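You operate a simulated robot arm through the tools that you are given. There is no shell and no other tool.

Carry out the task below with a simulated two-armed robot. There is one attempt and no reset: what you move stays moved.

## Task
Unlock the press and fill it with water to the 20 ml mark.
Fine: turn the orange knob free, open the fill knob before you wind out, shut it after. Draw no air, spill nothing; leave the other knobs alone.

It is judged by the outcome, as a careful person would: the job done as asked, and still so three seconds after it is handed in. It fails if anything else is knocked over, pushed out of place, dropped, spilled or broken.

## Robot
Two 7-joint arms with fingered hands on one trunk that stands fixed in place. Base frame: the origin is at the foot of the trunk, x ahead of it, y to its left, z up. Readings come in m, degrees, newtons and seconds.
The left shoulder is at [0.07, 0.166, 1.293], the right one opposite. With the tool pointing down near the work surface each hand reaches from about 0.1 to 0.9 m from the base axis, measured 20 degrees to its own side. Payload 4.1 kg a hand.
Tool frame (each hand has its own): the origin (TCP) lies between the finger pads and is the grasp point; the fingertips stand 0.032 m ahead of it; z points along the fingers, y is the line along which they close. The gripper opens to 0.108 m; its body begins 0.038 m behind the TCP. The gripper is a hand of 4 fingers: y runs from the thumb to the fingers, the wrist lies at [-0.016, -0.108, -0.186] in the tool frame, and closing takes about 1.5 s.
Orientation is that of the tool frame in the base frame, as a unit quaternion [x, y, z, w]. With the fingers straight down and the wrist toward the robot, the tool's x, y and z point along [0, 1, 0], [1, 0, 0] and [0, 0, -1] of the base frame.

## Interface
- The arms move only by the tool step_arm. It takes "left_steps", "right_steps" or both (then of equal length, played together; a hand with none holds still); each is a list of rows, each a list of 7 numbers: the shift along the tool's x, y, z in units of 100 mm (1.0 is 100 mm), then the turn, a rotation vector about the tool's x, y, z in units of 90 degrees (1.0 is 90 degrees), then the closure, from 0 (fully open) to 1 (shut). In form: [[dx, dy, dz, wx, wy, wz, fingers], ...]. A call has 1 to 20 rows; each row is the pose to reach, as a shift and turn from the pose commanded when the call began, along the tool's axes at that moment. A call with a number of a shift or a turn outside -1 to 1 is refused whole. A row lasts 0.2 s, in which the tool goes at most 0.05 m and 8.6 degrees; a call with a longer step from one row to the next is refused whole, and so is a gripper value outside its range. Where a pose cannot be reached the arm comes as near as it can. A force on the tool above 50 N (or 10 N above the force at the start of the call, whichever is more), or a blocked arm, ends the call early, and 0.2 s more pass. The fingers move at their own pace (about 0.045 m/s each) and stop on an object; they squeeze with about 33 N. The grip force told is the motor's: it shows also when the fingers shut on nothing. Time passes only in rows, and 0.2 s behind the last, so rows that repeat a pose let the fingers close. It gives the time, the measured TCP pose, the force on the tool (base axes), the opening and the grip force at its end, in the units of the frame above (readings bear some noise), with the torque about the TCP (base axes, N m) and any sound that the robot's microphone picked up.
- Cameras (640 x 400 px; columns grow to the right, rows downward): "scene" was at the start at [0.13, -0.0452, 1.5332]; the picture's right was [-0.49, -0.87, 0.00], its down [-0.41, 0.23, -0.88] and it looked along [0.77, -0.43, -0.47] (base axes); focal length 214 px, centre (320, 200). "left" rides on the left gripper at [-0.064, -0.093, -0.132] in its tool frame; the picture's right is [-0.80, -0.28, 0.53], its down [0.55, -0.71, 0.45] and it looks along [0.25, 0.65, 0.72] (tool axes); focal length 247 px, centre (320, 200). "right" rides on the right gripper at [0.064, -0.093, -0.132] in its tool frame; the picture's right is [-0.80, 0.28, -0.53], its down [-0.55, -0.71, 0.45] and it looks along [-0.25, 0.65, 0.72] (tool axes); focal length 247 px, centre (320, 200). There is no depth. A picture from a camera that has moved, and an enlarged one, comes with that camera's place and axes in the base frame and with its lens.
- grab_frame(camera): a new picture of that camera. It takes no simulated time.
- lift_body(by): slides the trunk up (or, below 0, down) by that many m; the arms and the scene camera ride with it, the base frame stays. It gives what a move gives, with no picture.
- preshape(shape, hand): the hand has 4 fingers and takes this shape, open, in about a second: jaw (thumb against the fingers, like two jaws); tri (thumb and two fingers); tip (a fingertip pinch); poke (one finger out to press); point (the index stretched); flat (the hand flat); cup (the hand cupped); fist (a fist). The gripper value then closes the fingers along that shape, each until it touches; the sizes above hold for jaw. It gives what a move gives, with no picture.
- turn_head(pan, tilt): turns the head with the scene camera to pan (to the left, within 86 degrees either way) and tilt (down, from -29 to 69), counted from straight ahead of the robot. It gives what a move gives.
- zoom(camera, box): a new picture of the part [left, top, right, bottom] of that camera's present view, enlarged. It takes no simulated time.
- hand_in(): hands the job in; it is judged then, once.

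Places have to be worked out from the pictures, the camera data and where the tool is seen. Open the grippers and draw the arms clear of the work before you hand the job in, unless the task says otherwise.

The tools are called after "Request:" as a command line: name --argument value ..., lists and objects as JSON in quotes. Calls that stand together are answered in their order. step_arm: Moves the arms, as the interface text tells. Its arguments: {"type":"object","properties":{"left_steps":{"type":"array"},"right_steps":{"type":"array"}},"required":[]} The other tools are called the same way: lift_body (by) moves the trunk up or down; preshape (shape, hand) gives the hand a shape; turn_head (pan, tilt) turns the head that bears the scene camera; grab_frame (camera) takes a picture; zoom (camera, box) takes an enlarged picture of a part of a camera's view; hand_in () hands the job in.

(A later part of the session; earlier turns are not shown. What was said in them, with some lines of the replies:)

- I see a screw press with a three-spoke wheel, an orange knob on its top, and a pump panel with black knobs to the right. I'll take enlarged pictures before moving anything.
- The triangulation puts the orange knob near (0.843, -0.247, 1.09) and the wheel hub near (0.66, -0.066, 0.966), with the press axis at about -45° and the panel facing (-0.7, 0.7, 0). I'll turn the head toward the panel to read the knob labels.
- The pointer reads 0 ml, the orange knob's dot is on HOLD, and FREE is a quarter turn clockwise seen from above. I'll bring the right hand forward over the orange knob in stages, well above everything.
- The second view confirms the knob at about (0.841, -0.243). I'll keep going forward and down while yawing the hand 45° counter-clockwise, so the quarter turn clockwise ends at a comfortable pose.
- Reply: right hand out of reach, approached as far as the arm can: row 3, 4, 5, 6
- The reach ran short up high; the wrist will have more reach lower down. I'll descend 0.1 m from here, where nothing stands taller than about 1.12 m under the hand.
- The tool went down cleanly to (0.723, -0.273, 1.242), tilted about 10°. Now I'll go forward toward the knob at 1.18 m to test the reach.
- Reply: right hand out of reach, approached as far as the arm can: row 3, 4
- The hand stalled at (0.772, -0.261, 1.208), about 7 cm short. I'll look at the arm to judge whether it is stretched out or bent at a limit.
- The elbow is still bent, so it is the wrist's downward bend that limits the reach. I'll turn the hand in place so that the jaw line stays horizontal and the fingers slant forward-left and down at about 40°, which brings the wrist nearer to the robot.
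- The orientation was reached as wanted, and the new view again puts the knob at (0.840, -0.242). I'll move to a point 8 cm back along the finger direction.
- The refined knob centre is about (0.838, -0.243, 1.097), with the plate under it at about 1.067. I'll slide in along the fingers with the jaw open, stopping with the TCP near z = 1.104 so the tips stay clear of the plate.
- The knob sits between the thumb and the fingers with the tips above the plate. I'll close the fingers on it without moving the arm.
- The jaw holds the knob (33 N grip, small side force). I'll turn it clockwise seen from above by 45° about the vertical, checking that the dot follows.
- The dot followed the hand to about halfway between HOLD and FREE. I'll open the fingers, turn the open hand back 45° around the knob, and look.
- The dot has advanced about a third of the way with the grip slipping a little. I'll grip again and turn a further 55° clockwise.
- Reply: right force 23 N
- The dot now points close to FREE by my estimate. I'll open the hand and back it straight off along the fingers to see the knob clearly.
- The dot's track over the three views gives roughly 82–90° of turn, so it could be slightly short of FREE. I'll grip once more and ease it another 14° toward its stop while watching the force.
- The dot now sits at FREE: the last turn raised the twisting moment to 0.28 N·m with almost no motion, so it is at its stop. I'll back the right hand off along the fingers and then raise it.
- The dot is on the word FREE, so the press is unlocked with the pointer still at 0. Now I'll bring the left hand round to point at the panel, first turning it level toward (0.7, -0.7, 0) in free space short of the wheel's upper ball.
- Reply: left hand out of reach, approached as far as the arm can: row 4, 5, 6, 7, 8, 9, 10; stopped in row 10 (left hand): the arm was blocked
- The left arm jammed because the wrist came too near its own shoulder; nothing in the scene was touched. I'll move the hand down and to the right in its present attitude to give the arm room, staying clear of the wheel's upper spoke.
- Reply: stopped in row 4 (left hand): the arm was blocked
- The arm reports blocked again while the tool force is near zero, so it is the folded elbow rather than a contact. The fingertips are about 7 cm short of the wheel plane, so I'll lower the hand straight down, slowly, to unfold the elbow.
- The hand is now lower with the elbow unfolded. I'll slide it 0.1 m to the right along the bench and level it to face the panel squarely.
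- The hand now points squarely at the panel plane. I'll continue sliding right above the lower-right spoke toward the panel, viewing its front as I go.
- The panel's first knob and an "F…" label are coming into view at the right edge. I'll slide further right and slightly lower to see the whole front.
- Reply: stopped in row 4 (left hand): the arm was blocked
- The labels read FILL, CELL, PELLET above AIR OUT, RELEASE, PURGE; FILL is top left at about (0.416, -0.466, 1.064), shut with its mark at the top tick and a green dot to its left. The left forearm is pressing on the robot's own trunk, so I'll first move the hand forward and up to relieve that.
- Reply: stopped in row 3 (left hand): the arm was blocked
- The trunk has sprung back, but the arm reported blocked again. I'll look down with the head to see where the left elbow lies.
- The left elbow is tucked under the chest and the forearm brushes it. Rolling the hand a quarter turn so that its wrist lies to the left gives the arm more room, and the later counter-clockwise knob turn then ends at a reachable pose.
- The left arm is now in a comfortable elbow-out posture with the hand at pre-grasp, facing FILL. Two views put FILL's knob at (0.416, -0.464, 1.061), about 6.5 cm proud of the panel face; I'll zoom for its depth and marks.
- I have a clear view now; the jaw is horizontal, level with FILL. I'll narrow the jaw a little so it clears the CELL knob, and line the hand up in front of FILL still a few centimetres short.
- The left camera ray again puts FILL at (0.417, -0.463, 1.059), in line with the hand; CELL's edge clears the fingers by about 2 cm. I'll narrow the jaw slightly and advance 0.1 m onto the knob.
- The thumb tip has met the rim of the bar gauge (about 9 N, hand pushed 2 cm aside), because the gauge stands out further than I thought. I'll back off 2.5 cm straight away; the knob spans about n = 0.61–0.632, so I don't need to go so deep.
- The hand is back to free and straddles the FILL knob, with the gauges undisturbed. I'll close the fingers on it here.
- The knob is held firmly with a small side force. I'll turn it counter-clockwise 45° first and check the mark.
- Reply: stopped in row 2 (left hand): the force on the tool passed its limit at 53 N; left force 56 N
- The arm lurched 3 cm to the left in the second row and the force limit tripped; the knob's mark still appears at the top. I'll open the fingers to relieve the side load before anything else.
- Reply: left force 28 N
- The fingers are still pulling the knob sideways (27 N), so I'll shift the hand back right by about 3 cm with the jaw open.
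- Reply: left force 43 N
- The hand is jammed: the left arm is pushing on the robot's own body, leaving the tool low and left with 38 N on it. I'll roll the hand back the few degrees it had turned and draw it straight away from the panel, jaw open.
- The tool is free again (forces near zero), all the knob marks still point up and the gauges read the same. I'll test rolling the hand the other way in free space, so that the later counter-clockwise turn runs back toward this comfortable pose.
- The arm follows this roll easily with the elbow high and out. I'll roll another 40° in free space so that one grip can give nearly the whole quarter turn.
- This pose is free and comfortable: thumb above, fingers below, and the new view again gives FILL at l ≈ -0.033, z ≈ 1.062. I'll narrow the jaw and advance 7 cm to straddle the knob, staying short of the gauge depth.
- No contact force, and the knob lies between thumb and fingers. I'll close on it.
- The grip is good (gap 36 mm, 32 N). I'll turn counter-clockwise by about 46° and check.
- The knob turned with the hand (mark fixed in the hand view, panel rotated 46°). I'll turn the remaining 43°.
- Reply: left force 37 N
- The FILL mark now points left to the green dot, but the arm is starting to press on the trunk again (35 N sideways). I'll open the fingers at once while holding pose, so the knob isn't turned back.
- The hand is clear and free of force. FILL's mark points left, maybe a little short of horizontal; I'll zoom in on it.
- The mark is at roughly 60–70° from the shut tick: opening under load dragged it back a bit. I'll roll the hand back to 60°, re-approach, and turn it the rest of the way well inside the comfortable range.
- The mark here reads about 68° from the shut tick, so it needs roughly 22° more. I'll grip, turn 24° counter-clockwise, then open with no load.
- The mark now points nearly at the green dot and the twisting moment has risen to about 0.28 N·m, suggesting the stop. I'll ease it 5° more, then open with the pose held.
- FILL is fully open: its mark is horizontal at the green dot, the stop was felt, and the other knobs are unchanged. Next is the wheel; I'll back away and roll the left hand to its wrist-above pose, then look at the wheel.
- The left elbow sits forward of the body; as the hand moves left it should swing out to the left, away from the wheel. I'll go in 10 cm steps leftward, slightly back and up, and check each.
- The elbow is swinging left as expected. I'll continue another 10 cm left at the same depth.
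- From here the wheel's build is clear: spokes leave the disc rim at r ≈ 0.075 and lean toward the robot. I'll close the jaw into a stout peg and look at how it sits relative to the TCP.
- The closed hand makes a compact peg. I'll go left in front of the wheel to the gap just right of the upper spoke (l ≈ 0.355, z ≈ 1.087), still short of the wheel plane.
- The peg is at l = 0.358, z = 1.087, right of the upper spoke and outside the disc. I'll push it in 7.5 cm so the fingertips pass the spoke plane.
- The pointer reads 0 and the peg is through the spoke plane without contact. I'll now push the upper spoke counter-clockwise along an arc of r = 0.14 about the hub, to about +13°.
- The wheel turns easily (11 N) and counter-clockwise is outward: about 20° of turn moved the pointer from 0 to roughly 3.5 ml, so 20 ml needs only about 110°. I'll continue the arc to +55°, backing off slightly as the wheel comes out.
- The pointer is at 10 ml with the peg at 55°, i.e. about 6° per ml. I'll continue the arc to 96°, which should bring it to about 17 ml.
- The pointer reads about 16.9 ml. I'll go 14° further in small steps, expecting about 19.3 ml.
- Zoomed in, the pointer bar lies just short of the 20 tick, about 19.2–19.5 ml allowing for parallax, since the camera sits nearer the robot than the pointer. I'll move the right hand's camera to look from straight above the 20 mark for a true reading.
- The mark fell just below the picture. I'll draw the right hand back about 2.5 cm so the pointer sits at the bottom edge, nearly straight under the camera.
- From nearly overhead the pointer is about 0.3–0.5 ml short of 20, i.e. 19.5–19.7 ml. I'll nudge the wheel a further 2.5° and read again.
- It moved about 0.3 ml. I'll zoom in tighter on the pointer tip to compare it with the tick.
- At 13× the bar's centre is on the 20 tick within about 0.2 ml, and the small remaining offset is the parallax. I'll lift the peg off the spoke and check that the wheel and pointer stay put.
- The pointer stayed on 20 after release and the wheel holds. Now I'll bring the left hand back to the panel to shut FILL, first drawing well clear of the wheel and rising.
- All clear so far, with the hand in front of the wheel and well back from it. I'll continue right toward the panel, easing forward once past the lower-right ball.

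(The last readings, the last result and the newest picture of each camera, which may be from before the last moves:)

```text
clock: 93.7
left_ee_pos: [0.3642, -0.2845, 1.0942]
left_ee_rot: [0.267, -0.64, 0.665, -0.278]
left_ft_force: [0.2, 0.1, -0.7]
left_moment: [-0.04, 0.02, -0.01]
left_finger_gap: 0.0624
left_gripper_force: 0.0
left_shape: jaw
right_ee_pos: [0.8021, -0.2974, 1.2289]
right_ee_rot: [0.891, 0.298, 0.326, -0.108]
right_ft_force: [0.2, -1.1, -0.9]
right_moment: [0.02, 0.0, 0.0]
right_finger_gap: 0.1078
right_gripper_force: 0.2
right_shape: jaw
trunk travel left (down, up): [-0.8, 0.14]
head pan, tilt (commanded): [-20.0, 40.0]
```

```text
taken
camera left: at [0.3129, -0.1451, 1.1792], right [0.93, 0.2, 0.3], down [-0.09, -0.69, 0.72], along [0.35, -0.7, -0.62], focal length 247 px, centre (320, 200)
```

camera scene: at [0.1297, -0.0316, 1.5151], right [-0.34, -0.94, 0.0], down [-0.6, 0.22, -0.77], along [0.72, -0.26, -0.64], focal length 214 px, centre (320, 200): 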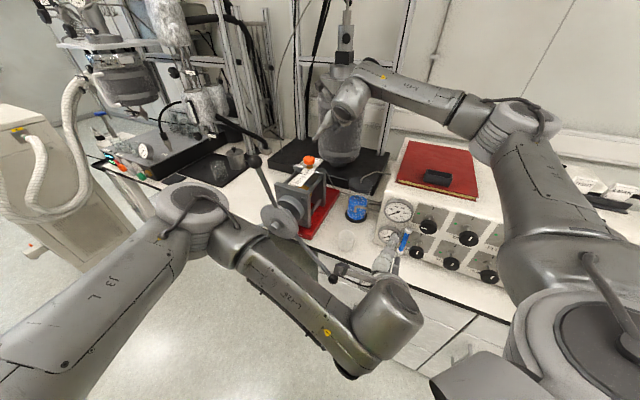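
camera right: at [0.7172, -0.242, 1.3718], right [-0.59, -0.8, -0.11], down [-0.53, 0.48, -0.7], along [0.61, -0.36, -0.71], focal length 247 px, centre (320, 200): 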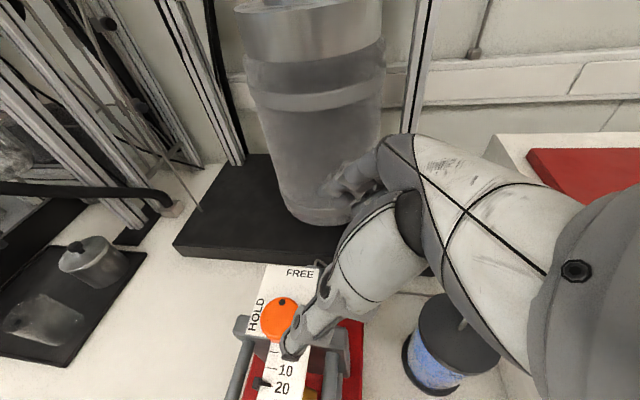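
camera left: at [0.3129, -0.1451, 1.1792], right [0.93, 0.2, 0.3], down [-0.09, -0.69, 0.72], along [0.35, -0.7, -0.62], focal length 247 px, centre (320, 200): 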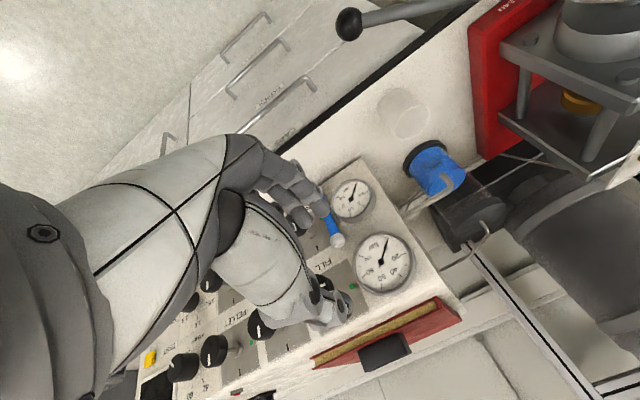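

The hand is nearly in front of the panel. I'll align it with FILL (l ≈ -0.034, z ≈ 1.061) at a safe depth and roll it to about 27°, so the clockwise turn runs through the comfortable range; I'll point the head there too.

Request:
step_arm --left_steps '[[0.3, 0.11, 0.1, 0, 0, 0, 0.2], [0.6, 0.22, 0.3, 0, 0, 0, 0.2], [0.9, 0.34, 0.6, 0, 0, 0, 0.2], [0.9, 0.34, 0.6, 0, 0, -0.09, 0.2], [0.9, 0.34, 0.6, 0, 0, -0.18, 0.2], [0.9, 0.34, 0.6, 0, 0, -0.27, 0.2], [0.9, 0.34, 0.6, 0, 0, -0.36, 0.2], [0.9, 0.34, 0.6, 0, 0, -0.45, 0.2], [0.9, 0.34, 0.6, 0, 0, -0.54, 0.2], [0.9, 0.34, 0.6, 0, 0, -0.63, 0.2], [0.9, 0.34, 0.6, 0, 0, -0.72, 0.2], [0.9, 0.34, 0.6, 0, 0, -0.75, 0.36]]'

Request:
turn_head --pan -50 --tilt 45

Request:
grab_frame --camera "left"

Request:
zoom --camera "scene" --box '[260, 130, 420, 270]'

```text
clock: 96.3
left_ee_pos: [0.3457, -0.3933, 1.061]
left_ee_rot: [0.578, -0.384, 0.707, 0.138]
left_ft_force: [-0.1, 0.2, 0.5]
left_moment: [-0.03, 0.0, -0.02]
left_finger_gap: 0.0693
left_gripper_force: 0.0
left_shape: jaw
right_ee_pos: [0.8033, -0.298, 1.2292]
right_ee_rot: [0.89, 0.299, 0.326, -0.107]
right_ft_force: [0.2, 0.2, -0.2]
right_moment: [-0.01, 0.0, -0.02]
right_finger_gap: 0.108
right_gripper_force: 0.1
right_shape: jaw
trunk travel left (down, up): [-0.8, 0.14]
head pan, tilt (commanded): [-20.0, 40.0]
```

```text
clock: 97.2
left_ee_pos: [0.3471, -0.3913, 1.0607]
left_ee_rot: [0.577, -0.384, 0.707, 0.14]
left_ft_force: [0.1, -0.2, 0.3]
left_moment: [-0.02, -0.01, 0.01]
left_finger_gap: 0.0694
left_gripper_force: 0.1
left_shape: jaw
right_ee_pos: [0.8034, -0.2982, 1.2295]
right_ee_rot: [0.891, 0.298, 0.326, -0.107]
right_ft_force: [-0.3, -0.3, -0.3]
right_moment: [0.0, 0.0, -0.01]
right_finger_gap: 0.1079
right_gripper_force: 0.1
right_shape: jaw
trunk travel left (down, up): [-0.8, 0.14]
head pan, tilt (commanded): [-50.0, 45.0]
```

```text
taken
camera left: at [0.3301, -0.2224, 1.0307], right [0.79, 0.01, -0.61], down [0.61, 0.02, 0.79], along [0.02, -1.0, 0.01], focal length 247 px, centre (320, 200)
```

left: 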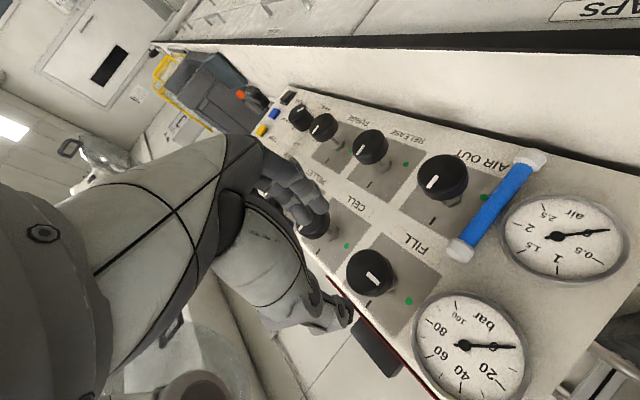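

```text
2.86 times, centred on (340, 200) of scene
camera zoom: at [0.1029, -0.063, 1.5078], right [-0.77, -0.64, 0.0], down [-0.46, 0.54, -0.71], along [0.46, -0.54, -0.71], focal length 613 px, centre (263, 200)
```

zoom: 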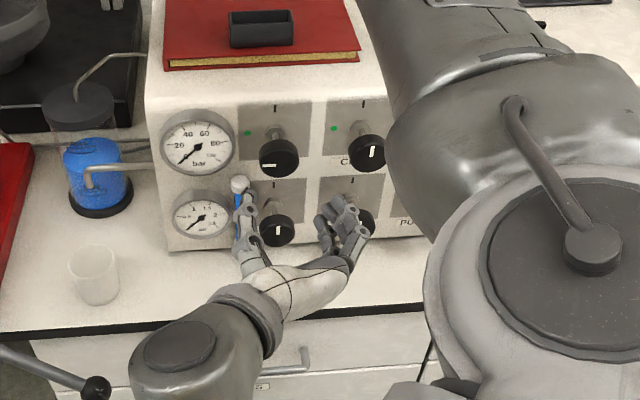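

FILL still shows open (mark left), and the hand is aligned at roll 22°. I'll advance 8 cm onto the knob with the narrowed jaw.

Request:
step_arm --left_steps '[[0, 0, 0.2, 0, 0, 0, 0.36], [0, 0, 0.4, 0, 0, 0, 0.36], [0, 0, 0.6, 0, 0, 0, 0.36], [0, 0, 0.8, 0, 0, 0, 0.36]]'

Request:
zoom --camera "left" --box '[220, 140, 460, 380]'

Request:
zoom --camera "scene" --box '[290, 150, 390, 240]'

```text
clock: 98.2
left_ee_pos: [0.4013, -0.4465, 1.0654]
left_ee_rot: [0.577, -0.383, 0.707, 0.14]
left_ft_force: [-0.4, 0.3, 0.6]
left_moment: [0.02, -0.01, 0.01]
left_finger_gap: 0.0693
left_gripper_force: 0.1
left_shape: jaw
right_ee_pos: [0.8033, -0.2979, 1.2287]
right_ee_rot: [0.891, 0.299, 0.326, -0.107]
right_ft_force: [0.5, 0.6, -0.2]
right_moment: [0.04, 0.0, -0.03]
right_finger_gap: 0.1077
right_gripper_force: 0.1
right_shape: jaw
trunk travel left (down, up): [-0.8, 0.14]
head pan, tilt (commanded): [-50.0, 45.0]
```

```text
1.67 times, centred on (340, 260) of left
camera zoom: at [0.3859, -0.2777, 1.0345], right [0.79, 0.01, -0.61], down [0.61, 0.02, 0.79], along [0.02, -1.0, 0.01], focal length 412 px, centre (287, 100)
```

zoom: 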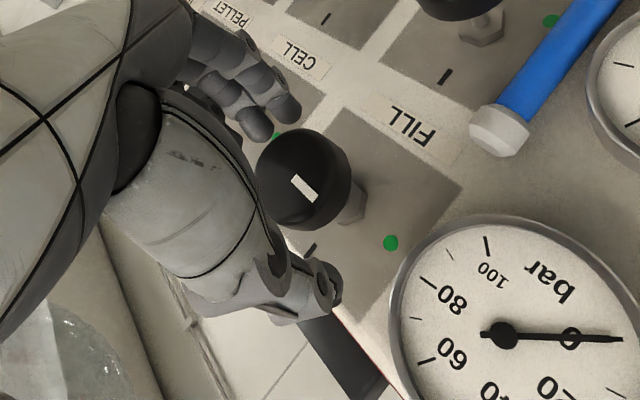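

```text
4.44 times, centred on (340, 195) of scene
camera zoom: at [0.1032, -0.0639, 1.5077], right [-0.77, -0.64, 0.0], down [-0.46, 0.54, -0.71], along [0.45, -0.54, -0.71], focal length 953 px, centre (231, 222)
```

zoom: 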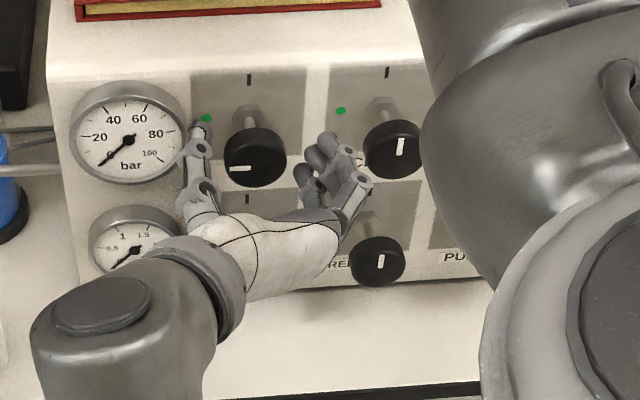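

The jaw straddles FILL with no contact elsewhere. I'll close and turn clockwise about 46°.

Request:
step_arm --left_steps '[[0, 0, 0, 0, 0, 0, 0.5], [0, 0, 0, 0, 0, 0, 0.7], [0, 0, 0, 0, 0, 0, 0.9], [0, 0, 0, 0, 0, 0, 1], [0, 0, 0, 0, 0, 0, 1], [0, 0, 0, 0, 0, 0, 1], [0, 0, 0, 0, 0, 0.085, 1], [0, 0, 0, 0, 0, 0.17, 1], [0, 0, 0, 0, 0, 0.255, 1], [0, 0, 0, 0, 0, 0.34, 1], [0, 0, 0, 0, 0, 0.425, 1], [0, 0, 0, 0, 0, 0.51, 1]]'

Request:
zoom --camera "left" --box '[220, 140, 460, 380]'

```text
clock: 100.8
left_ee_pos: [0.3989, -0.4496, 1.0648]
left_ee_rot: [0.382, -0.579, 0.705, -0.148]
left_ft_force: [-6.1, -8.8, 5.1]
left_moment: [0.02, 0.13, -0.36]
left_finger_gap: 0.0356
left_gripper_force: 33.4
left_shape: jaw
right_ee_pos: [0.8003, -0.2989, 1.2291]
right_ee_rot: [0.89, 0.298, 0.326, -0.107]
right_ft_force: [-0.1, -0.1, 0.8]
right_moment: [-0.02, 0.03, 0.02]
right_finger_gap: 0.1076
right_gripper_force: 0.2
right_shape: jaw
trunk travel left (down, up): [-0.8, 0.14]
head pan, tilt (commanded): [-50.0, 45.0]
```

```text
1.67 times, centred on (340, 260) of left
camera zoom: at [0.37, -0.2884, 1.1206], right [0.97, 0.22, -0.01], down [0.11, -0.47, 0.87], along [0.19, -0.85, -0.49], focal length 412 px, centre (287, 100)
```

zoom: 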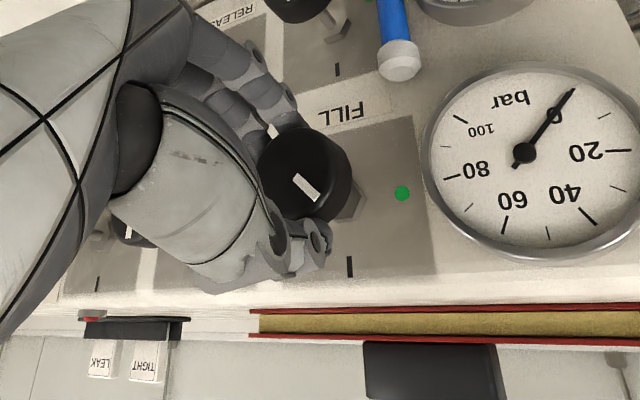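

The knob is following (about 41–46° turned). I'll turn another 27°, then re-grip for the last part.

Request:
step_arm --left_steps '[[0, 0, 0, 0, 0, 0.08, 1], [0, 0, 0, 0, 0, 0.16, 1], [0, 0, 0, 0, 0, 0.24, 1], [0, 0, 0, 0, 0, 0.3, 1]]'

Request:
step_arm --left_steps '[[0, 0, 0, 0, 0, 0, 0.7], [0, 0, 0, 0, 0, 0, 0.4], [0, 0, 0, 0, 0, 0, 0.36], [0, 0, 0, 0, 0, 0, 0.36], [0, 0, 0, 0, 0, 0, 0.36]]'

Request:
zoom --camera "left" --box '[220, 140, 460, 380]'

```text
clock: 101.7
left_ee_pos: [0.4007, -0.447, 1.0614]
left_ee_rot: [0.262, -0.646, 0.662, -0.278]
left_ft_force: [-31.5, -20.3, 4.8]
left_moment: [-0.09, -0.07, -0.97]
left_finger_gap: 0.0362
left_gripper_force: 33.4
left_shape: jaw
right_ee_pos: [0.7976, -0.2985, 1.2322]
right_ee_rot: [0.889, 0.299, 0.328, -0.108]
right_ft_force: [-1.2, 0.9, 0.5]
right_moment: [-0.05, 0.04, 0.01]
right_finger_gap: 0.1077
right_gripper_force: 0.1
right_shape: jaw
trunk travel left (down, up): [-0.8, 0.14]
head pan, tilt (commanded): [-50.0, 45.0]
stopped in row 4 (left hand): the force on the tool passed its limit at 53 N (the readings are from after the stop); the commanded pose is now the measured one
```

```text
clock: 102.9
left_ee_pos: [0.4116, -0.4416, 1.0621]
left_ee_rot: [0.266, -0.643, 0.661, -0.283]
left_ft_force: [-0.7, 0.2, 0.3]
left_moment: [-0.01, 0.0, -0.04]
left_finger_gap: 0.0684
left_gripper_force: 0.1
left_shape: jaw
right_ee_pos: [0.8047, -0.2943, 1.2272]
right_ee_rot: [0.891, 0.3, 0.324, -0.107]
right_ft_force: [-0.5, 0.7, 0.4]
right_moment: [0.0, 0.04, 0.01]
right_finger_gap: 0.1079
right_gripper_force: 0.0
right_shape: jaw
trunk travel left (down, up): [-0.8, 0.14]
head pan, tilt (commanded): [-50.0, 45.0]
```

```text
1.67 times, centred on (340, 260) of left
camera zoom: at [0.3596, -0.3034, 1.1502], right [0.93, 0.2, 0.31], down [-0.09, -0.7, 0.71], along [0.36, -0.69, -0.63], focal length 412 px, centre (287, 100)
```

zoom: 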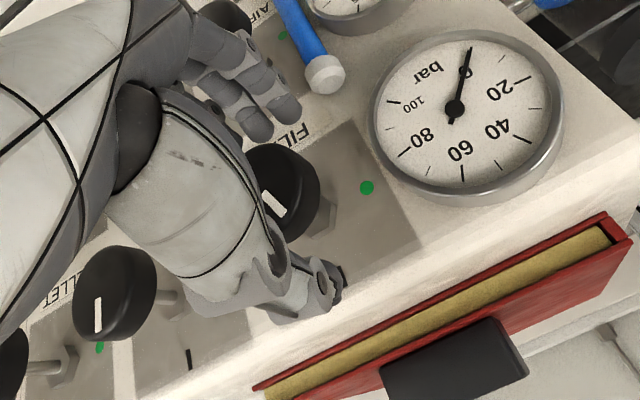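

The arm lurched again near the end of its range and tripped the limit, but the knob is released; by the panel axes its mark is about 20° short of shut. I'll retreat, roll the hand back to mid-range, and take a fresh grip.

Request:
step_arm --left_steps '[[0, 0, -0.2, 0, 0, 0, 0.3], [0, 0, -0.4, 0, 0, 0, 0.3], [0, 0, -0.6, 0, 0, 0, 0.3], [0, 0, -0.8, 0, 0, 0, 0.3], [0, 0, -0.8, 0, 0, -0.09, 0.3], [0, 0, -0.8, 0, 0, -0.18, 0.3], [0, 0, -0.8, 0, 0, -0.27, 0.3], [0, 0, -0.8, 0, 0, -0.36, 0.3], [0, 0, -0.8, 0, 0, -0.45, 0.3], [0, 0, -0.8, 0, 0, -0.5, 0.36]]'

Request:
zoom --camera "scene" --box '[290, 150, 390, 240]'

Request:
grab_frame --camera "left"

Request:
grab_frame --camera "scene"

```text
clock: 105.1
left_ee_pos: [0.3521, -0.3882, 1.0596]
left_ee_rot: [0.492, -0.493, 0.718, -0.006]
left_ft_force: [0.1, -0.1, 0.0]
left_moment: [-0.01, 0.01, -0.02]
left_finger_gap: 0.0695
left_gripper_force: 0.1
left_shape: jaw
right_ee_pos: [0.8039, -0.2953, 1.2301]
right_ee_rot: [0.89, 0.299, 0.326, -0.108]
right_ft_force: [0.4, 0.9, 0.2]
right_moment: [-0.02, 0.02, -0.01]
right_finger_gap: 0.1076
right_gripper_force: 0.0
right_shape: jaw
trunk travel left (down, up): [-0.8, 0.14]
head pan, tilt (commanded): [-50.0, 45.0]
```

```text
4.44 times, centred on (340, 195) of scene
camera zoom: at [0.1029, -0.0628, 1.5079], right [-0.77, -0.64, 0.0], down [-0.45, 0.54, -0.71], along [0.45, -0.54, -0.71], focal length 953 px, centre (231, 222)
```

zoom: 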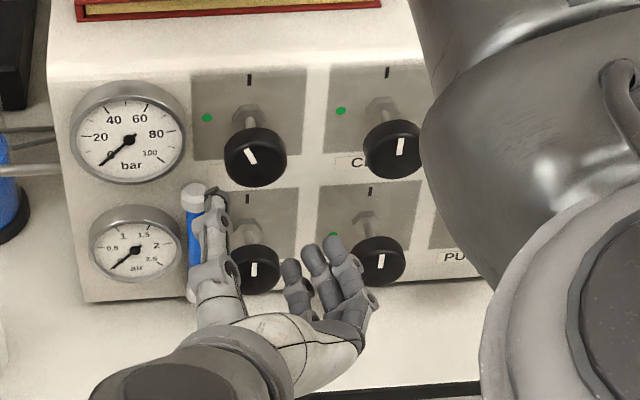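

```text
taken
camera left: at [0.3339, -0.217, 1.0758], right [0.93, 0.17, -0.34], down [0.37, -0.22, 0.9], along [0.07, -0.96, -0.27], focal length 247 px, centre (320, 200)
```

left: 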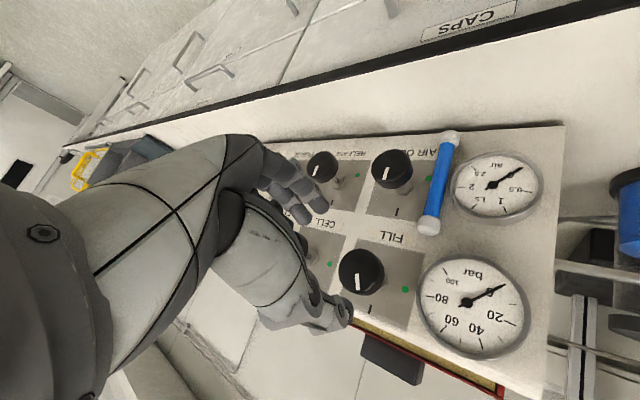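

```text
taken
camera scene: at [0.1029, -0.0628, 1.5079], right [-0.77, -0.64, 0.0], down [-0.45, 0.54, -0.71], along [0.45, -0.54, -0.71], focal length 214 px, centre (320, 200)
```

scene: 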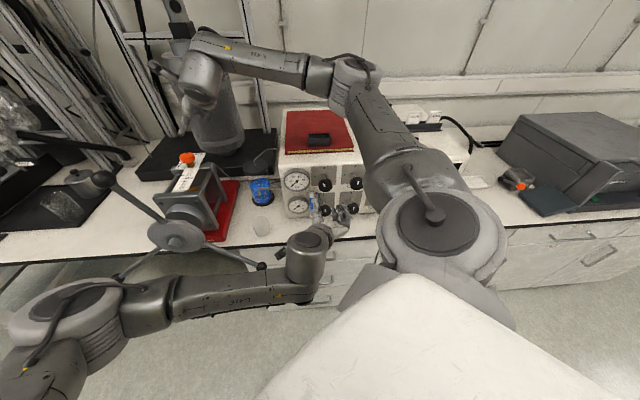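

FILL's mark is about 20–25° left of the shut tick. The hand is at roll 46°; I'll shift 8 mm right to centre it and advance onto the knob.

Request:
step_arm --left_steps '[[0.06, 0.06, 0.1, 0, 0, 0, 0.36], [0.06, 0.06, 0.3, 0, 0, 0, 0.36], [0.06, 0.06, 0.5, 0, 0, 0, 0.36], [0.06, 0.06, 0.7, 0, 0, 0, 0.36], [0.06, 0.06, 0.785, 0, 0, 0, 0.36]]'

Request:
zoom --camera "left" --box '[220, 140, 460, 380]'

```text
clock: 106.3
left_ee_pos: [0.4009, -0.4489, 1.0599]
left_ee_rot: [0.491, -0.493, 0.718, -0.008]
left_ft_force: [-0.1, 0.3, 0.8]
left_moment: [-0.04, 0.0, -0.01]
left_finger_gap: 0.0696
left_gripper_force: 0.1
left_shape: jaw
right_ee_pos: [0.8038, -0.2974, 1.2284]
right_ee_rot: [0.891, 0.299, 0.325, -0.107]
right_ft_force: [0.3, 0.3, 0.3]
right_moment: [-0.02, -0.04, -0.01]
right_finger_gap: 0.1078
right_gripper_force: 0.1
right_shape: jaw
trunk travel left (down, up): [-0.8, 0.14]
head pan, tilt (commanded): [-50.0, 45.0]
```

```text
1.67 times, centred on (340, 260) of left
camera zoom: at [0.3842, -0.2777, 1.0768], right [0.93, 0.17, -0.34], down [0.37, -0.22, 0.9], along [0.08, -0.96, -0.27], focal length 412 px, centre (287, 100)
```

zoom: 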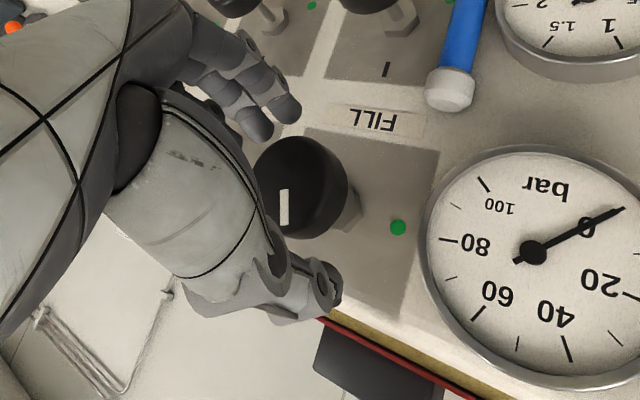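

Centred with no contact. I'll close and turn clockwise 24°, then check the twisting moment for the shut stop.

Request:
step_arm --left_steps '[[0, 0, 0, 0, 0, 0, 0.5], [0, 0, 0, 0, 0, 0, 0.7], [0, 0, 0, 0, 0, 0, 0.9], [0, 0, 0, 0, 0, 0, 1], [0, 0, 0, 0, 0, 0, 1], [0, 0, 0, 0, 0, 0, 1], [0, 0, 0, 0, 0, 0.07, 1], [0, 0, 0, 0, 0, 0.14, 1], [0, 0, 0, 0, 0, 0.21, 1], [0, 0, 0, 0, 0, 0.26, 1], [0, 0, 0, 0, 0, 0.26, 1]]'

Request:
zoom --camera "left" --box '[220, 140, 460, 380]'

```text
clock: 108.7
left_ee_pos: [0.4009, -0.4493, 1.0597]
left_ee_rot: [0.381, -0.582, 0.701, -0.154]
left_ft_force: [1.3, 1.5, 1.6]
left_moment: [0.01, 0.06, 0.05]
left_finger_gap: 0.036
left_gripper_force: 33.4
left_shape: jaw
right_ee_pos: [0.8035, -0.2966, 1.2295]
right_ee_rot: [0.89, 0.3, 0.326, -0.108]
right_ft_force: [-0.8, 0.3, 0.4]
right_moment: [-0.01, -0.01, 0.01]
right_finger_gap: 0.1076
right_gripper_force: 0.0
right_shape: jaw
trunk travel left (down, up): [-0.8, 0.14]
head pan, tilt (commanded): [-50.0, 45.0]
```

```text
1.67 times, centred on (340, 260) of left
camera zoom: at [0.3706, -0.2894, 1.1195], right [0.97, 0.23, 0.0], down [0.12, -0.48, 0.87], along [0.2, -0.85, -0.5], focal length 412 px, centre (287, 100)
```

zoom: 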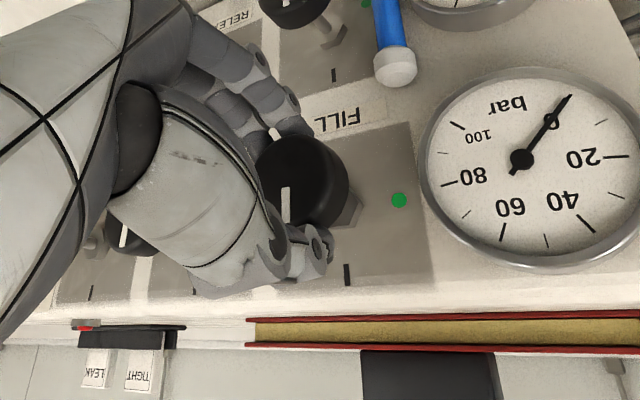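

The mark now points straight at the shut tick but no stop is felt yet. I'll ease a further 6° to seat it.

Request:
step_arm --left_steps '[[0, 0, 0, 0, 0, 0.025, 1], [0, 0, 0, 0, 0, 0.05, 1], [0, 0, 0, 0, 0, 0.07, 1], [0, 0, 0, 0, 0, 0.07, 1]]'

Request:
zoom --camera "left" --box '[220, 140, 460, 380]'

```text
clock: 109.7
left_ee_pos: [0.4003, -0.4474, 1.0604]
left_ee_rot: [0.348, -0.603, 0.692, -0.191]
left_ft_force: [0.1, 3.6, -0.3]
left_moment: [-0.39, 0.49, 0.01]
left_finger_gap: 0.036
left_gripper_force: 33.2
left_shape: jaw
right_ee_pos: [0.8021, -0.2958, 1.2289]
right_ee_rot: [0.891, 0.299, 0.325, -0.107]
right_ft_force: [-0.4, 0.5, -0.5]
right_moment: [0.0, -0.01, -0.02]
right_finger_gap: 0.1078
right_gripper_force: 0.1
right_shape: jaw
trunk travel left (down, up): [-0.8, 0.14]
head pan, tilt (commanded): [-50.0, 45.0]
```

```text
1.67 times, centred on (340, 260) of left
camera zoom: at [0.3657, -0.2941, 1.1294], right [0.97, 0.23, 0.09], down [0.05, -0.55, 0.83], along [0.24, -0.8, -0.54], focal length 412 px, centre (287, 100)
```

zoom: 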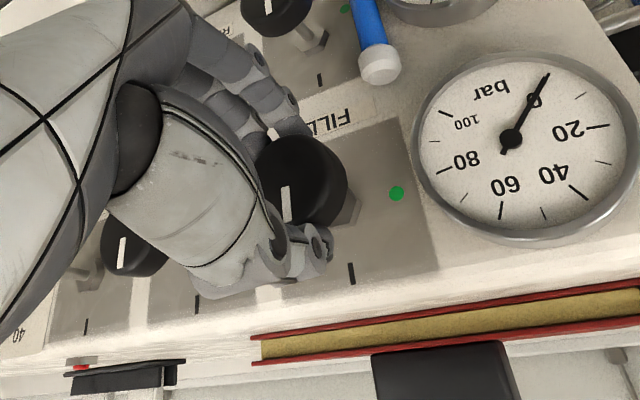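

The moment rose to 0.62 N·m, so FILL is against its shut stop. I'll open the fingers in place and draw straight back.

Request:
step_arm --left_steps '[[0, 0, 0, 0, 0, -0.01, 0.8], [0, 0, 0, 0, 0, -0.01, 0.5], [0, 0, 0, 0, 0, -0.01, 0.36], [0, 0, 0, 0, 0, -0.01, 0.34], [0, 0, 0, 0, 0, -0.01, 0.34], [0, 0, -0.2, 0, 0, -0.01, 0.34], [0, 0, -0.4, 0, 0, -0.01, 0.34], [0, 0, -0.6, 0, 0, -0.01, 0.34], [0, 0, -0.8, 0, 0, -0.01, 0.34]]'

Request:
zoom --camera "scene" --box '[290, 150, 390, 240]'

Request:
zoom --camera "left" --box '[260, 160, 500, 340]'

Request:
zoom --camera "right" --box '[248, 366, 278, 396]'

```text
clock: 111.7
left_ee_pos: [0.3426, -0.39, 1.0579]
left_ee_rot: [0.353, -0.6, 0.694, -0.186]
left_ft_force: [0.1, -0.2, -0.3]
left_moment: [-0.02, -0.03, -0.01]
left_finger_gap: 0.0707
left_gripper_force: 0.0
left_shape: jaw
right_ee_pos: [0.8022, -0.2953, 1.2299]
right_ee_rot: [0.891, 0.299, 0.325, -0.107]
right_ft_force: [-0.3, -0.4, -0.9]
right_moment: [0.01, -0.02, -0.01]
right_finger_gap: 0.1078
right_gripper_force: 0.1
right_shape: jaw
trunk travel left (down, up): [-0.8, 0.14]
head pan, tilt (commanded): [-50.0, 45.0]
```

```text
4.44 times, centred on (340, 195) of scene
camera zoom: at [0.1026, -0.0625, 1.5079], right [-0.77, -0.64, 0.0], down [-0.45, 0.54, -0.71], along [0.45, -0.54, -0.71], focal length 953 px, centre (231, 222)
```

zoom: 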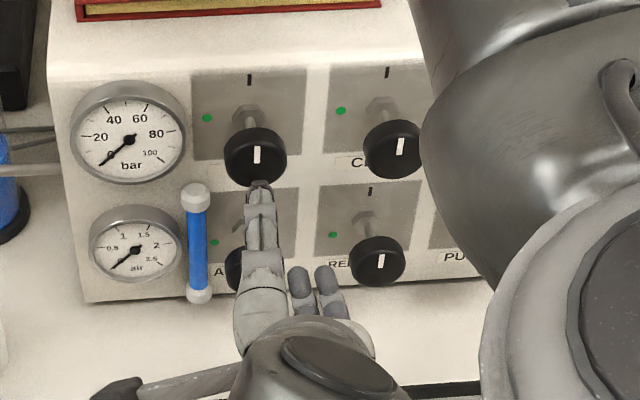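

```text
2.22 times, centred on (380, 250) of left
camera zoom: at [0.3082, -0.2355, 1.1244], right [0.97, 0.23, 0.08], down [0.06, -0.54, 0.84], along [0.23, -0.81, -0.54], focal length 549 px, centre (187, 89)
```

zoom: 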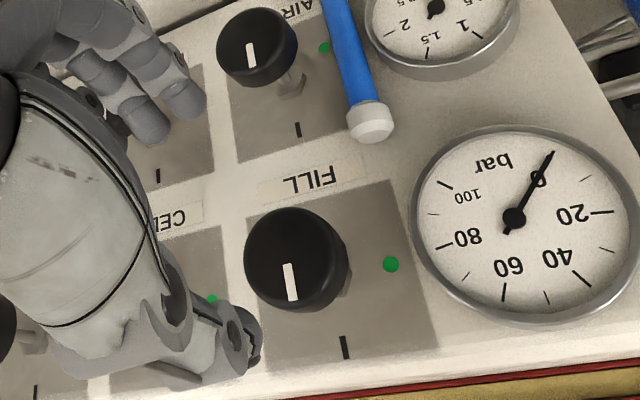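

```text
13.33 times, centred on (263, 381) of right
camera zoom: at [0.7184, -0.2419, 1.3711], right [-0.59, -0.8, -0.11], down [-0.53, 0.48, -0.7], along [0.61, -0.36, -0.71], focal length 3293 px, centre (1080, -2213)
```

zoom: 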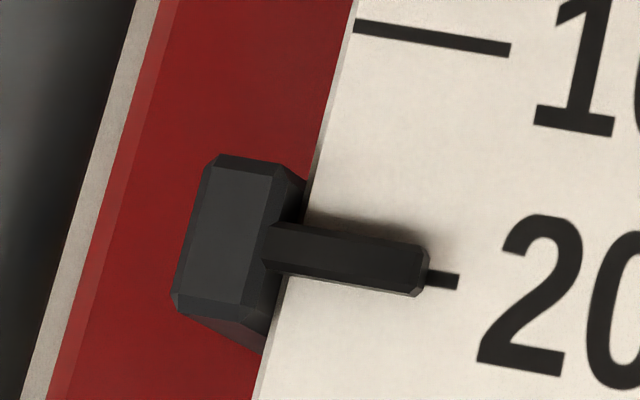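

FILL is shut at its tick, the pointer still reads 20, and the orange knob is on FREE. I'll open the left hand fully and draw it back along the way it came, leftward and away from the panel.

Request:
step_arm --left_steps '[[-0.1, -0.1, -0.15, 0, 0, 0.06, 0.2], [-0.25, -0.2, -0.3, 0, 0, 0.12, 0.1], [-0.4, -0.35, -0.45, 0, 0, 0.18, 0], [-0.6, -0.5, -0.55, 0, 0, 0.22, 0], [-0.775, -0.6, -0.58, 0, 0, 0.24, 0]]'

Request:
step_arm --left_steps '[[-0.25, 0, -0.05, 0, 0, 0, 0], [-0.5, 0, -0.1, 0, 0, 0, 0], [-0.75, 0, -0.15, 0, 0, 0, 0], [-1.0, 0, -0.2, 0, 0, 0, 0]]'

Request:
grab_frame --camera "scene"

```text
clock: 112.9
left_ee_pos: [0.3657, -0.2862, 1.0922]
left_ee_rot: [-0.235, 0.655, -0.646, 0.313]
left_ft_force: [-0.2, 0.4, 0.2]
left_moment: [-0.02, 0.01, -0.02]
left_finger_gap: 0.1076
left_gripper_force: 0.0
left_shape: jaw
right_ee_pos: [0.8039, -0.2959, 1.2303]
right_ee_rot: [0.891, 0.298, 0.325, -0.107]
right_ft_force: [-0.7, -0.1, -0.3]
right_moment: [-0.02, 0.02, 0.0]
right_finger_gap: 0.1078
right_gripper_force: 0.0
right_shape: jaw
trunk travel left (down, up): [-0.8, 0.14]
head pan, tilt (commanded): [-50.0, 45.0]
```

```text
clock: 113.9
left_ee_pos: [0.422, -0.1997, 1.1047]
left_ee_rot: [-0.233, 0.656, -0.647, 0.311]
left_ft_force: [-0.2, -0.2, -0.6]
left_moment: [-0.01, -0.03, 0.01]
left_finger_gap: 0.1078
left_gripper_force: 0.0
left_shape: jaw
right_ee_pos: [0.8038, -0.2954, 1.2304]
right_ee_rot: [0.89, 0.3, 0.325, -0.107]
right_ft_force: [0.6, 0.3, 0.5]
right_moment: [-0.01, 0.01, -0.02]
right_finger_gap: 0.1078
right_gripper_force: 0.1
right_shape: jaw
trunk travel left (down, up): [-0.8, 0.14]
head pan, tilt (commanded): [-50.0, 45.0]
```

```text
taken
camera scene: at [0.1036, -0.0611, 1.5078], right [-0.77, -0.64, 0.0], down [-0.46, 0.54, -0.71], along [0.45, -0.54, -0.71], focal length 214 px, centre (320, 200)
```

scene: 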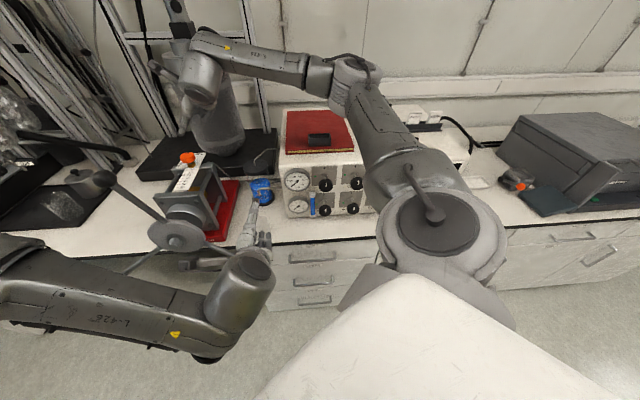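

The hand is clear of the panel and above the lower-right ball. I'll continue left, drawing further back from the wheel as I pass it.

Request:
step_arm --left_steps '[[-0.25, 0, -0.2, 0, 0, 0, 0], [-0.5, 0, -0.35, 0, 0, 0, 0], [-0.75, 0, -0.5, 0, 0, 0, 0], [-1.0, 0, -0.6, 0, 0, 0, 0]]'

Request:
step_arm --left_steps '[[-0.25, 0, -0.1, 0, 0, 0, 0], [-0.5, 0, -0.2, 0, 0, 0, 0], [-0.75, 0, -0.3, 0, 0, 0, 0], [-1.0, 0, -0.35, 0, 0, 0, 0]]'

Request:
step_arm --left_steps '[[-0.25, -0.05, 0, 0, 0, 0, 0], [-0.5, -0.1, 0, 0, 0, 0, 0], [-0.75, -0.15, 0, 0, 0, 0, 0], [-1.0, -0.2, 0, 0, 0, 0, 0]]'

Request:
turn_head --pan -20 --tilt 40

Request:
grab_frame --camera "scene"

```text
clock: 114.9
left_ee_pos: [0.4458, -0.0889, 1.1142]
left_ee_rot: [-0.234, 0.655, -0.647, 0.312]
left_ft_force: [0.1, -0.9, 0.5]
left_moment: [0.02, -0.02, -0.03]
left_finger_gap: 0.1079
left_gripper_force: 0.1
left_shape: jaw
right_ee_pos: [0.8029, -0.2951, 1.2307]
right_ee_rot: [0.89, 0.299, 0.326, -0.106]
right_ft_force: [0.4, 0.3, -0.6]
right_moment: [-0.01, -0.01, -0.02]
right_finger_gap: 0.1076
right_gripper_force: 0.0
right_shape: jaw
trunk travel left (down, up): [-0.8, 0.14]
head pan, tilt (commanded): [-50.0, 45.0]
```

```text
clock: 115.9
left_ee_pos: [0.4929, 0.0079, 1.125]
left_ee_rot: [-0.235, 0.655, -0.648, 0.311]
left_ft_force: [-0.3, 0.1, 0.1]
left_moment: [-0.04, 0.0, 0.01]
left_finger_gap: 0.1077
left_gripper_force: 0.1
left_shape: jaw
right_ee_pos: [0.8037, -0.2937, 1.2285]
right_ee_rot: [0.891, 0.299, 0.325, -0.106]
right_ft_force: [0.6, 0.2, -0.7]
right_moment: [-0.03, 0.01, -0.03]
right_finger_gap: 0.1078
right_gripper_force: 0.1
right_shape: jaw
trunk travel left (down, up): [-0.8, 0.14]
head pan, tilt (commanded): [-50.0, 45.0]
```

```text
clock: 116.9
left_ee_pos: [0.559, 0.0769, 1.1544]
left_ee_rot: [-0.234, 0.655, -0.647, 0.313]
left_ft_force: [0.1, 0.5, 0.1]
left_moment: [0.03, -0.02, -0.01]
left_finger_gap: 0.1076
left_gripper_force: 0.0
left_shape: jaw
right_ee_pos: [0.8028, -0.2957, 1.2308]
right_ee_rot: [0.891, 0.299, 0.325, -0.107]
right_ft_force: [-0.1, 0.0, 0.2]
right_moment: [-0.02, -0.03, 0.0]
right_finger_gap: 0.1077
right_gripper_force: 0.1
right_shape: jaw
trunk travel left (down, up): [-0.8, 0.14]
head pan, tilt (commanded): [-50.0, 45.0]
```

```text
clock: 117.9
left_ee_pos: [0.5594, 0.0767, 1.1526]
left_ee_rot: [-0.235, 0.655, -0.646, 0.313]
left_ft_force: [0.6, 0.2, -0.1]
left_moment: [-0.03, -0.04, -0.02]
left_finger_gap: 0.1079
left_gripper_force: 0.1
left_shape: jaw
right_ee_pos: [0.8039, -0.296, 1.2285]
right_ee_rot: [0.891, 0.298, 0.325, -0.107]
right_ft_force: [-0.1, 0.0, -0.2]
right_moment: [-0.05, -0.04, -0.01]
right_finger_gap: 0.1078
right_gripper_force: 0.0
right_shape: jaw
trunk travel left (down, up): [-0.8, 0.14]
head pan, tilt (commanded): [-20.0, 40.0]
```

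```text
taken
camera scene: at [0.1305, -0.03, 1.515], right [-0.34, -0.94, 0.0], down [-0.6, 0.22, -0.77], along [0.72, -0.26, -0.64], focal length 214 px, centre (320, 200)
```

scene: 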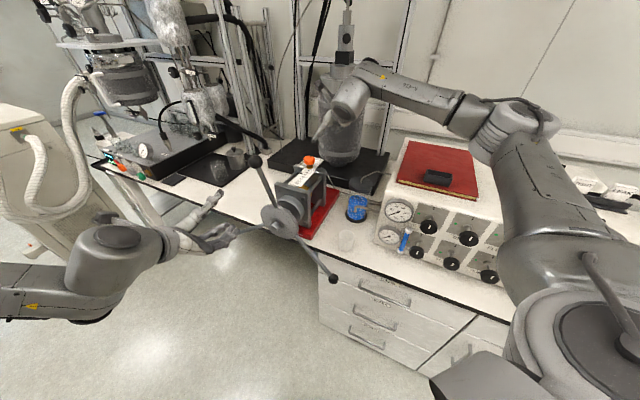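

The left hand is passing the wheel with room to spare. I'll take it 10 cm further left beside the wheel, and lift the right hand back and up from over the press.

Request:
step_arm --left_steps '[[-0.25, 0, -0.05, 0, 0, 0, 0], [-0.5, 0, -0.1, 0, 0, 0, 0], [-0.75, 0, -0.2, 0, 0, 0, 0], [-1.0, 0, -0.3, 0, 0, 0, 0]]'

Request:
zoom --camera "right" --box '[248, 366, 278, 396]'

Request:
step_arm --right_steps '[[-0.09, -0.07, -0.24, 0, 0, 0, 0], [-0.18, -0.15, -0.48, 0, 0, 0, 0], [-0.27, -0.22, -0.72, 0, 0, 0, 0], [-0.36, -0.3, -0.96, 0, 0, 0, 0]]'

Request:
step_arm --right_steps '[[-0.09, -0.07, -0.24, 0, 0, 0, 0], [-0.18, -0.15, -0.48, 0, 0, 0, 0], [-0.27, -0.22, -0.72, 0, 0, 0, 0], [-0.36, -0.3, -0.96, 0, 0, 0, 0]]'

Request:
grab_frame --camera "scene"

Request:
grab_frame --camera "right"

```text
clock: 118.9
left_ee_pos: [0.6072, 0.1688, 1.1634]
left_ee_rot: [-0.234, 0.655, -0.647, 0.312]
left_ft_force: [0.1, -0.5, 0.1]
left_moment: [0.01, 0.01, 0.02]
left_finger_gap: 0.1075
left_gripper_force: 0.0
left_shape: jaw
right_ee_pos: [0.802, -0.2953, 1.2296]
right_ee_rot: [0.891, 0.299, 0.326, -0.107]
right_ft_force: [-0.1, 0.5, -0.9]
right_moment: [0.0, 0.02, -0.01]
right_finger_gap: 0.1079
right_gripper_force: 0.0
right_shape: jaw
trunk travel left (down, up): [-0.8, 0.14]
head pan, tilt (commanded): [-20.0, 40.0]
```

```text
13.33 times, centred on (263, 381) of right
camera zoom: at [0.7182, -0.241, 1.3714], right [-0.59, -0.8, -0.11], down [-0.53, 0.48, -0.7], along [0.61, -0.36, -0.71], focal length 3293 px, centre (1080, -2213)
```

zoom: 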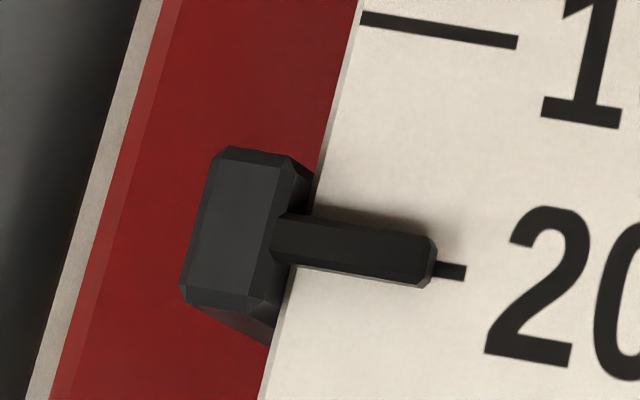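

```text
clock: 119.9
left_ee_pos: [0.6055, 0.1676, 1.1642]
left_ee_rot: [-0.234, 0.655, -0.646, 0.313]
left_ft_force: [-0.5, -0.3, 1.1]
left_moment: [0.01, 0.0, 0.04]
left_finger_gap: 0.1079
left_gripper_force: 0.1
left_shape: jaw
right_ee_pos: [0.7108, -0.3267, 1.2808]
right_ee_rot: [0.891, 0.298, 0.326, -0.107]
right_ft_force: [-0.4, 0.2, 0.3]
right_moment: [-0.01, 0.02, 0.03]
right_finger_gap: 0.1077
right_gripper_force: 0.0
right_shape: jaw
trunk travel left (down, up): [-0.8, 0.14]
head pan, tilt (commanded): [-20.0, 40.0]
```

```text
clock: 120.9
left_ee_pos: [0.6045, 0.1683, 1.1645]
left_ee_rot: [-0.234, 0.655, -0.646, 0.313]
left_ft_force: [-0.4, -0.3, 0.2]
left_moment: [0.0, 0.01, 0.0]
left_finger_gap: 0.1075
left_gripper_force: 0.1
left_shape: jaw
right_ee_pos: [0.6214, -0.3579, 1.3299]
right_ee_rot: [0.89, 0.299, 0.327, -0.108]
right_ft_force: [0.0, 0.2, 0.0]
right_moment: [0.03, -0.02, 0.01]
right_finger_gap: 0.1076
right_gripper_force: 0.1
right_shape: jaw
trunk travel left (down, up): [-0.8, 0.14]
head pan, tilt (commanded): [-20.0, 40.0]
```

```text
taken
camera scene: at [0.1285, -0.0301, 1.5152], right [-0.34, -0.94, 0.0], down [-0.6, 0.22, -0.77], along [0.72, -0.26, -0.64], focal length 214 px, centre (320, 200)
```

scene: 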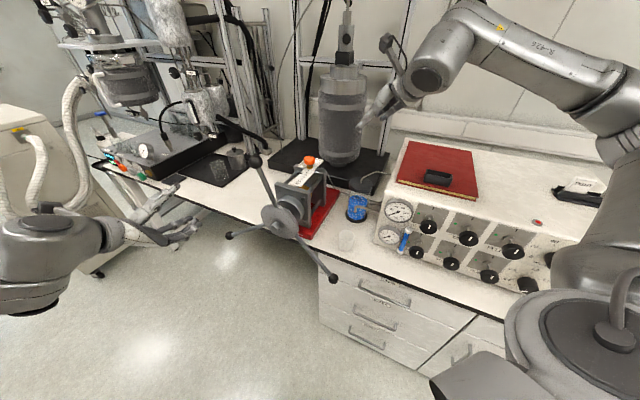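

```text
taken
camera right: at [0.5373, -0.3023, 1.4716], right [-0.59, -0.8, -0.11], down [-0.53, 0.48, -0.7], along [0.61, -0.36, -0.71], focal length 247 px, centre (320, 200)
```

right: 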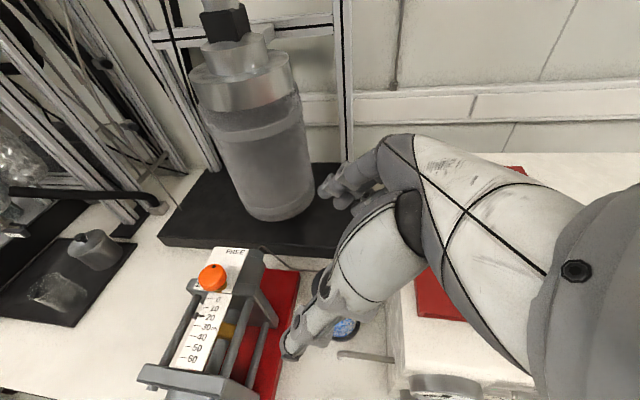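

Both hands are open and clear, and the pointer stayed on 20. A last look at the panel, the press and the reservoir before handing in.

Request:
zoom --camera "scene" --box '[340, 180, 560, 310]'

Request:
zoom --camera "scene" --box '[220, 140, 390, 290]'

Request:
zoom --camera "right" --box '[160, 240, 290, 390]'

```text
2.91 times, centred on (450, 245) of scene
camera zoom: at [0.1285, -0.0301, 1.5152], right [-0.34, -0.94, 0.0], down [-0.6, 0.22, -0.77], along [0.72, -0.26, -0.64], focal length 624 px, centre (-58, 69)
```

zoom: 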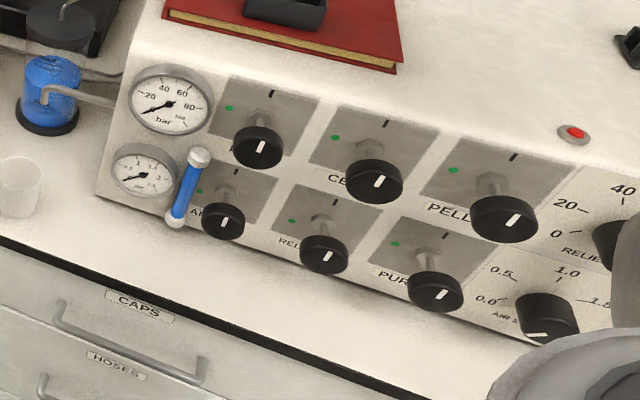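

```text
2.67 times, centred on (305, 215) of scene
camera zoom: at [0.1285, -0.0301, 1.5152], right [-0.34, -0.94, 0.0], down [-0.6, 0.22, -0.77], along [0.72, -0.26, -0.64], focal length 572 px, centre (360, 160)
```

zoom: 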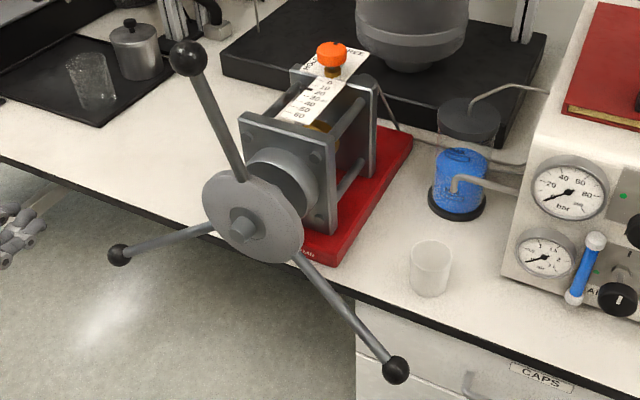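

```text
2.67 times, centred on (225, 315) of right
camera zoom: at [0.5373, -0.3023, 1.4716], right [-0.59, -0.8, -0.11], down [-0.53, 0.48, -0.7], along [0.61, -0.36, -0.71], focal length 659 px, centre (573, -107)
```

zoom: 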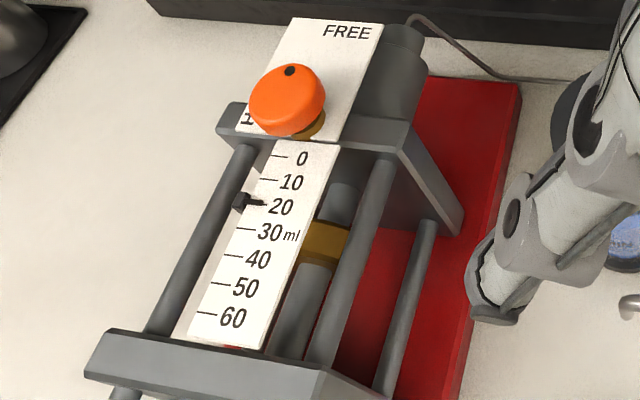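

The press is on FREE with its pointer on 20 ml. FILL is shut with its mark parallel to the other knobs, which are untouched; the beaker and reservoir are in place and both arms are clear. Handing in.

Request:
hand_in

```text
The job is handed in.
```

The press is unlocked and filled to the 20 ml mark, and I have handed the job in; no verdict came back.

- **Press lock:** the orange knob is turned to FREE, against its stop.
- **Fill knob:** I opened FILL to its green dot before winding and shut it to its stop afterwards. Its mark is back at the shut tick.
- **Level:** the pointer reads 20 ml, within about 0.2 ml. It stayed there after I let go of the wheel, through shutting FILL and up to hand-in.
- **Air and spills:** FILL was open the whole time I wound out. In the last pictures the reservoir still held water and I saw no spill.
- **Other knobs:** their marks are unchanged, and the beaker and reservoir are where they were.

**Bumps along the way:** the left arm jammed a few times around the FILL knob. Its thumb pressed the rim of the bar gauge at about 9 N. Three times the FILL knob took a sideways load, peaking at about 53 N. I saw no damage, and the gauges read as before.

Both hands are open and clear of the work.
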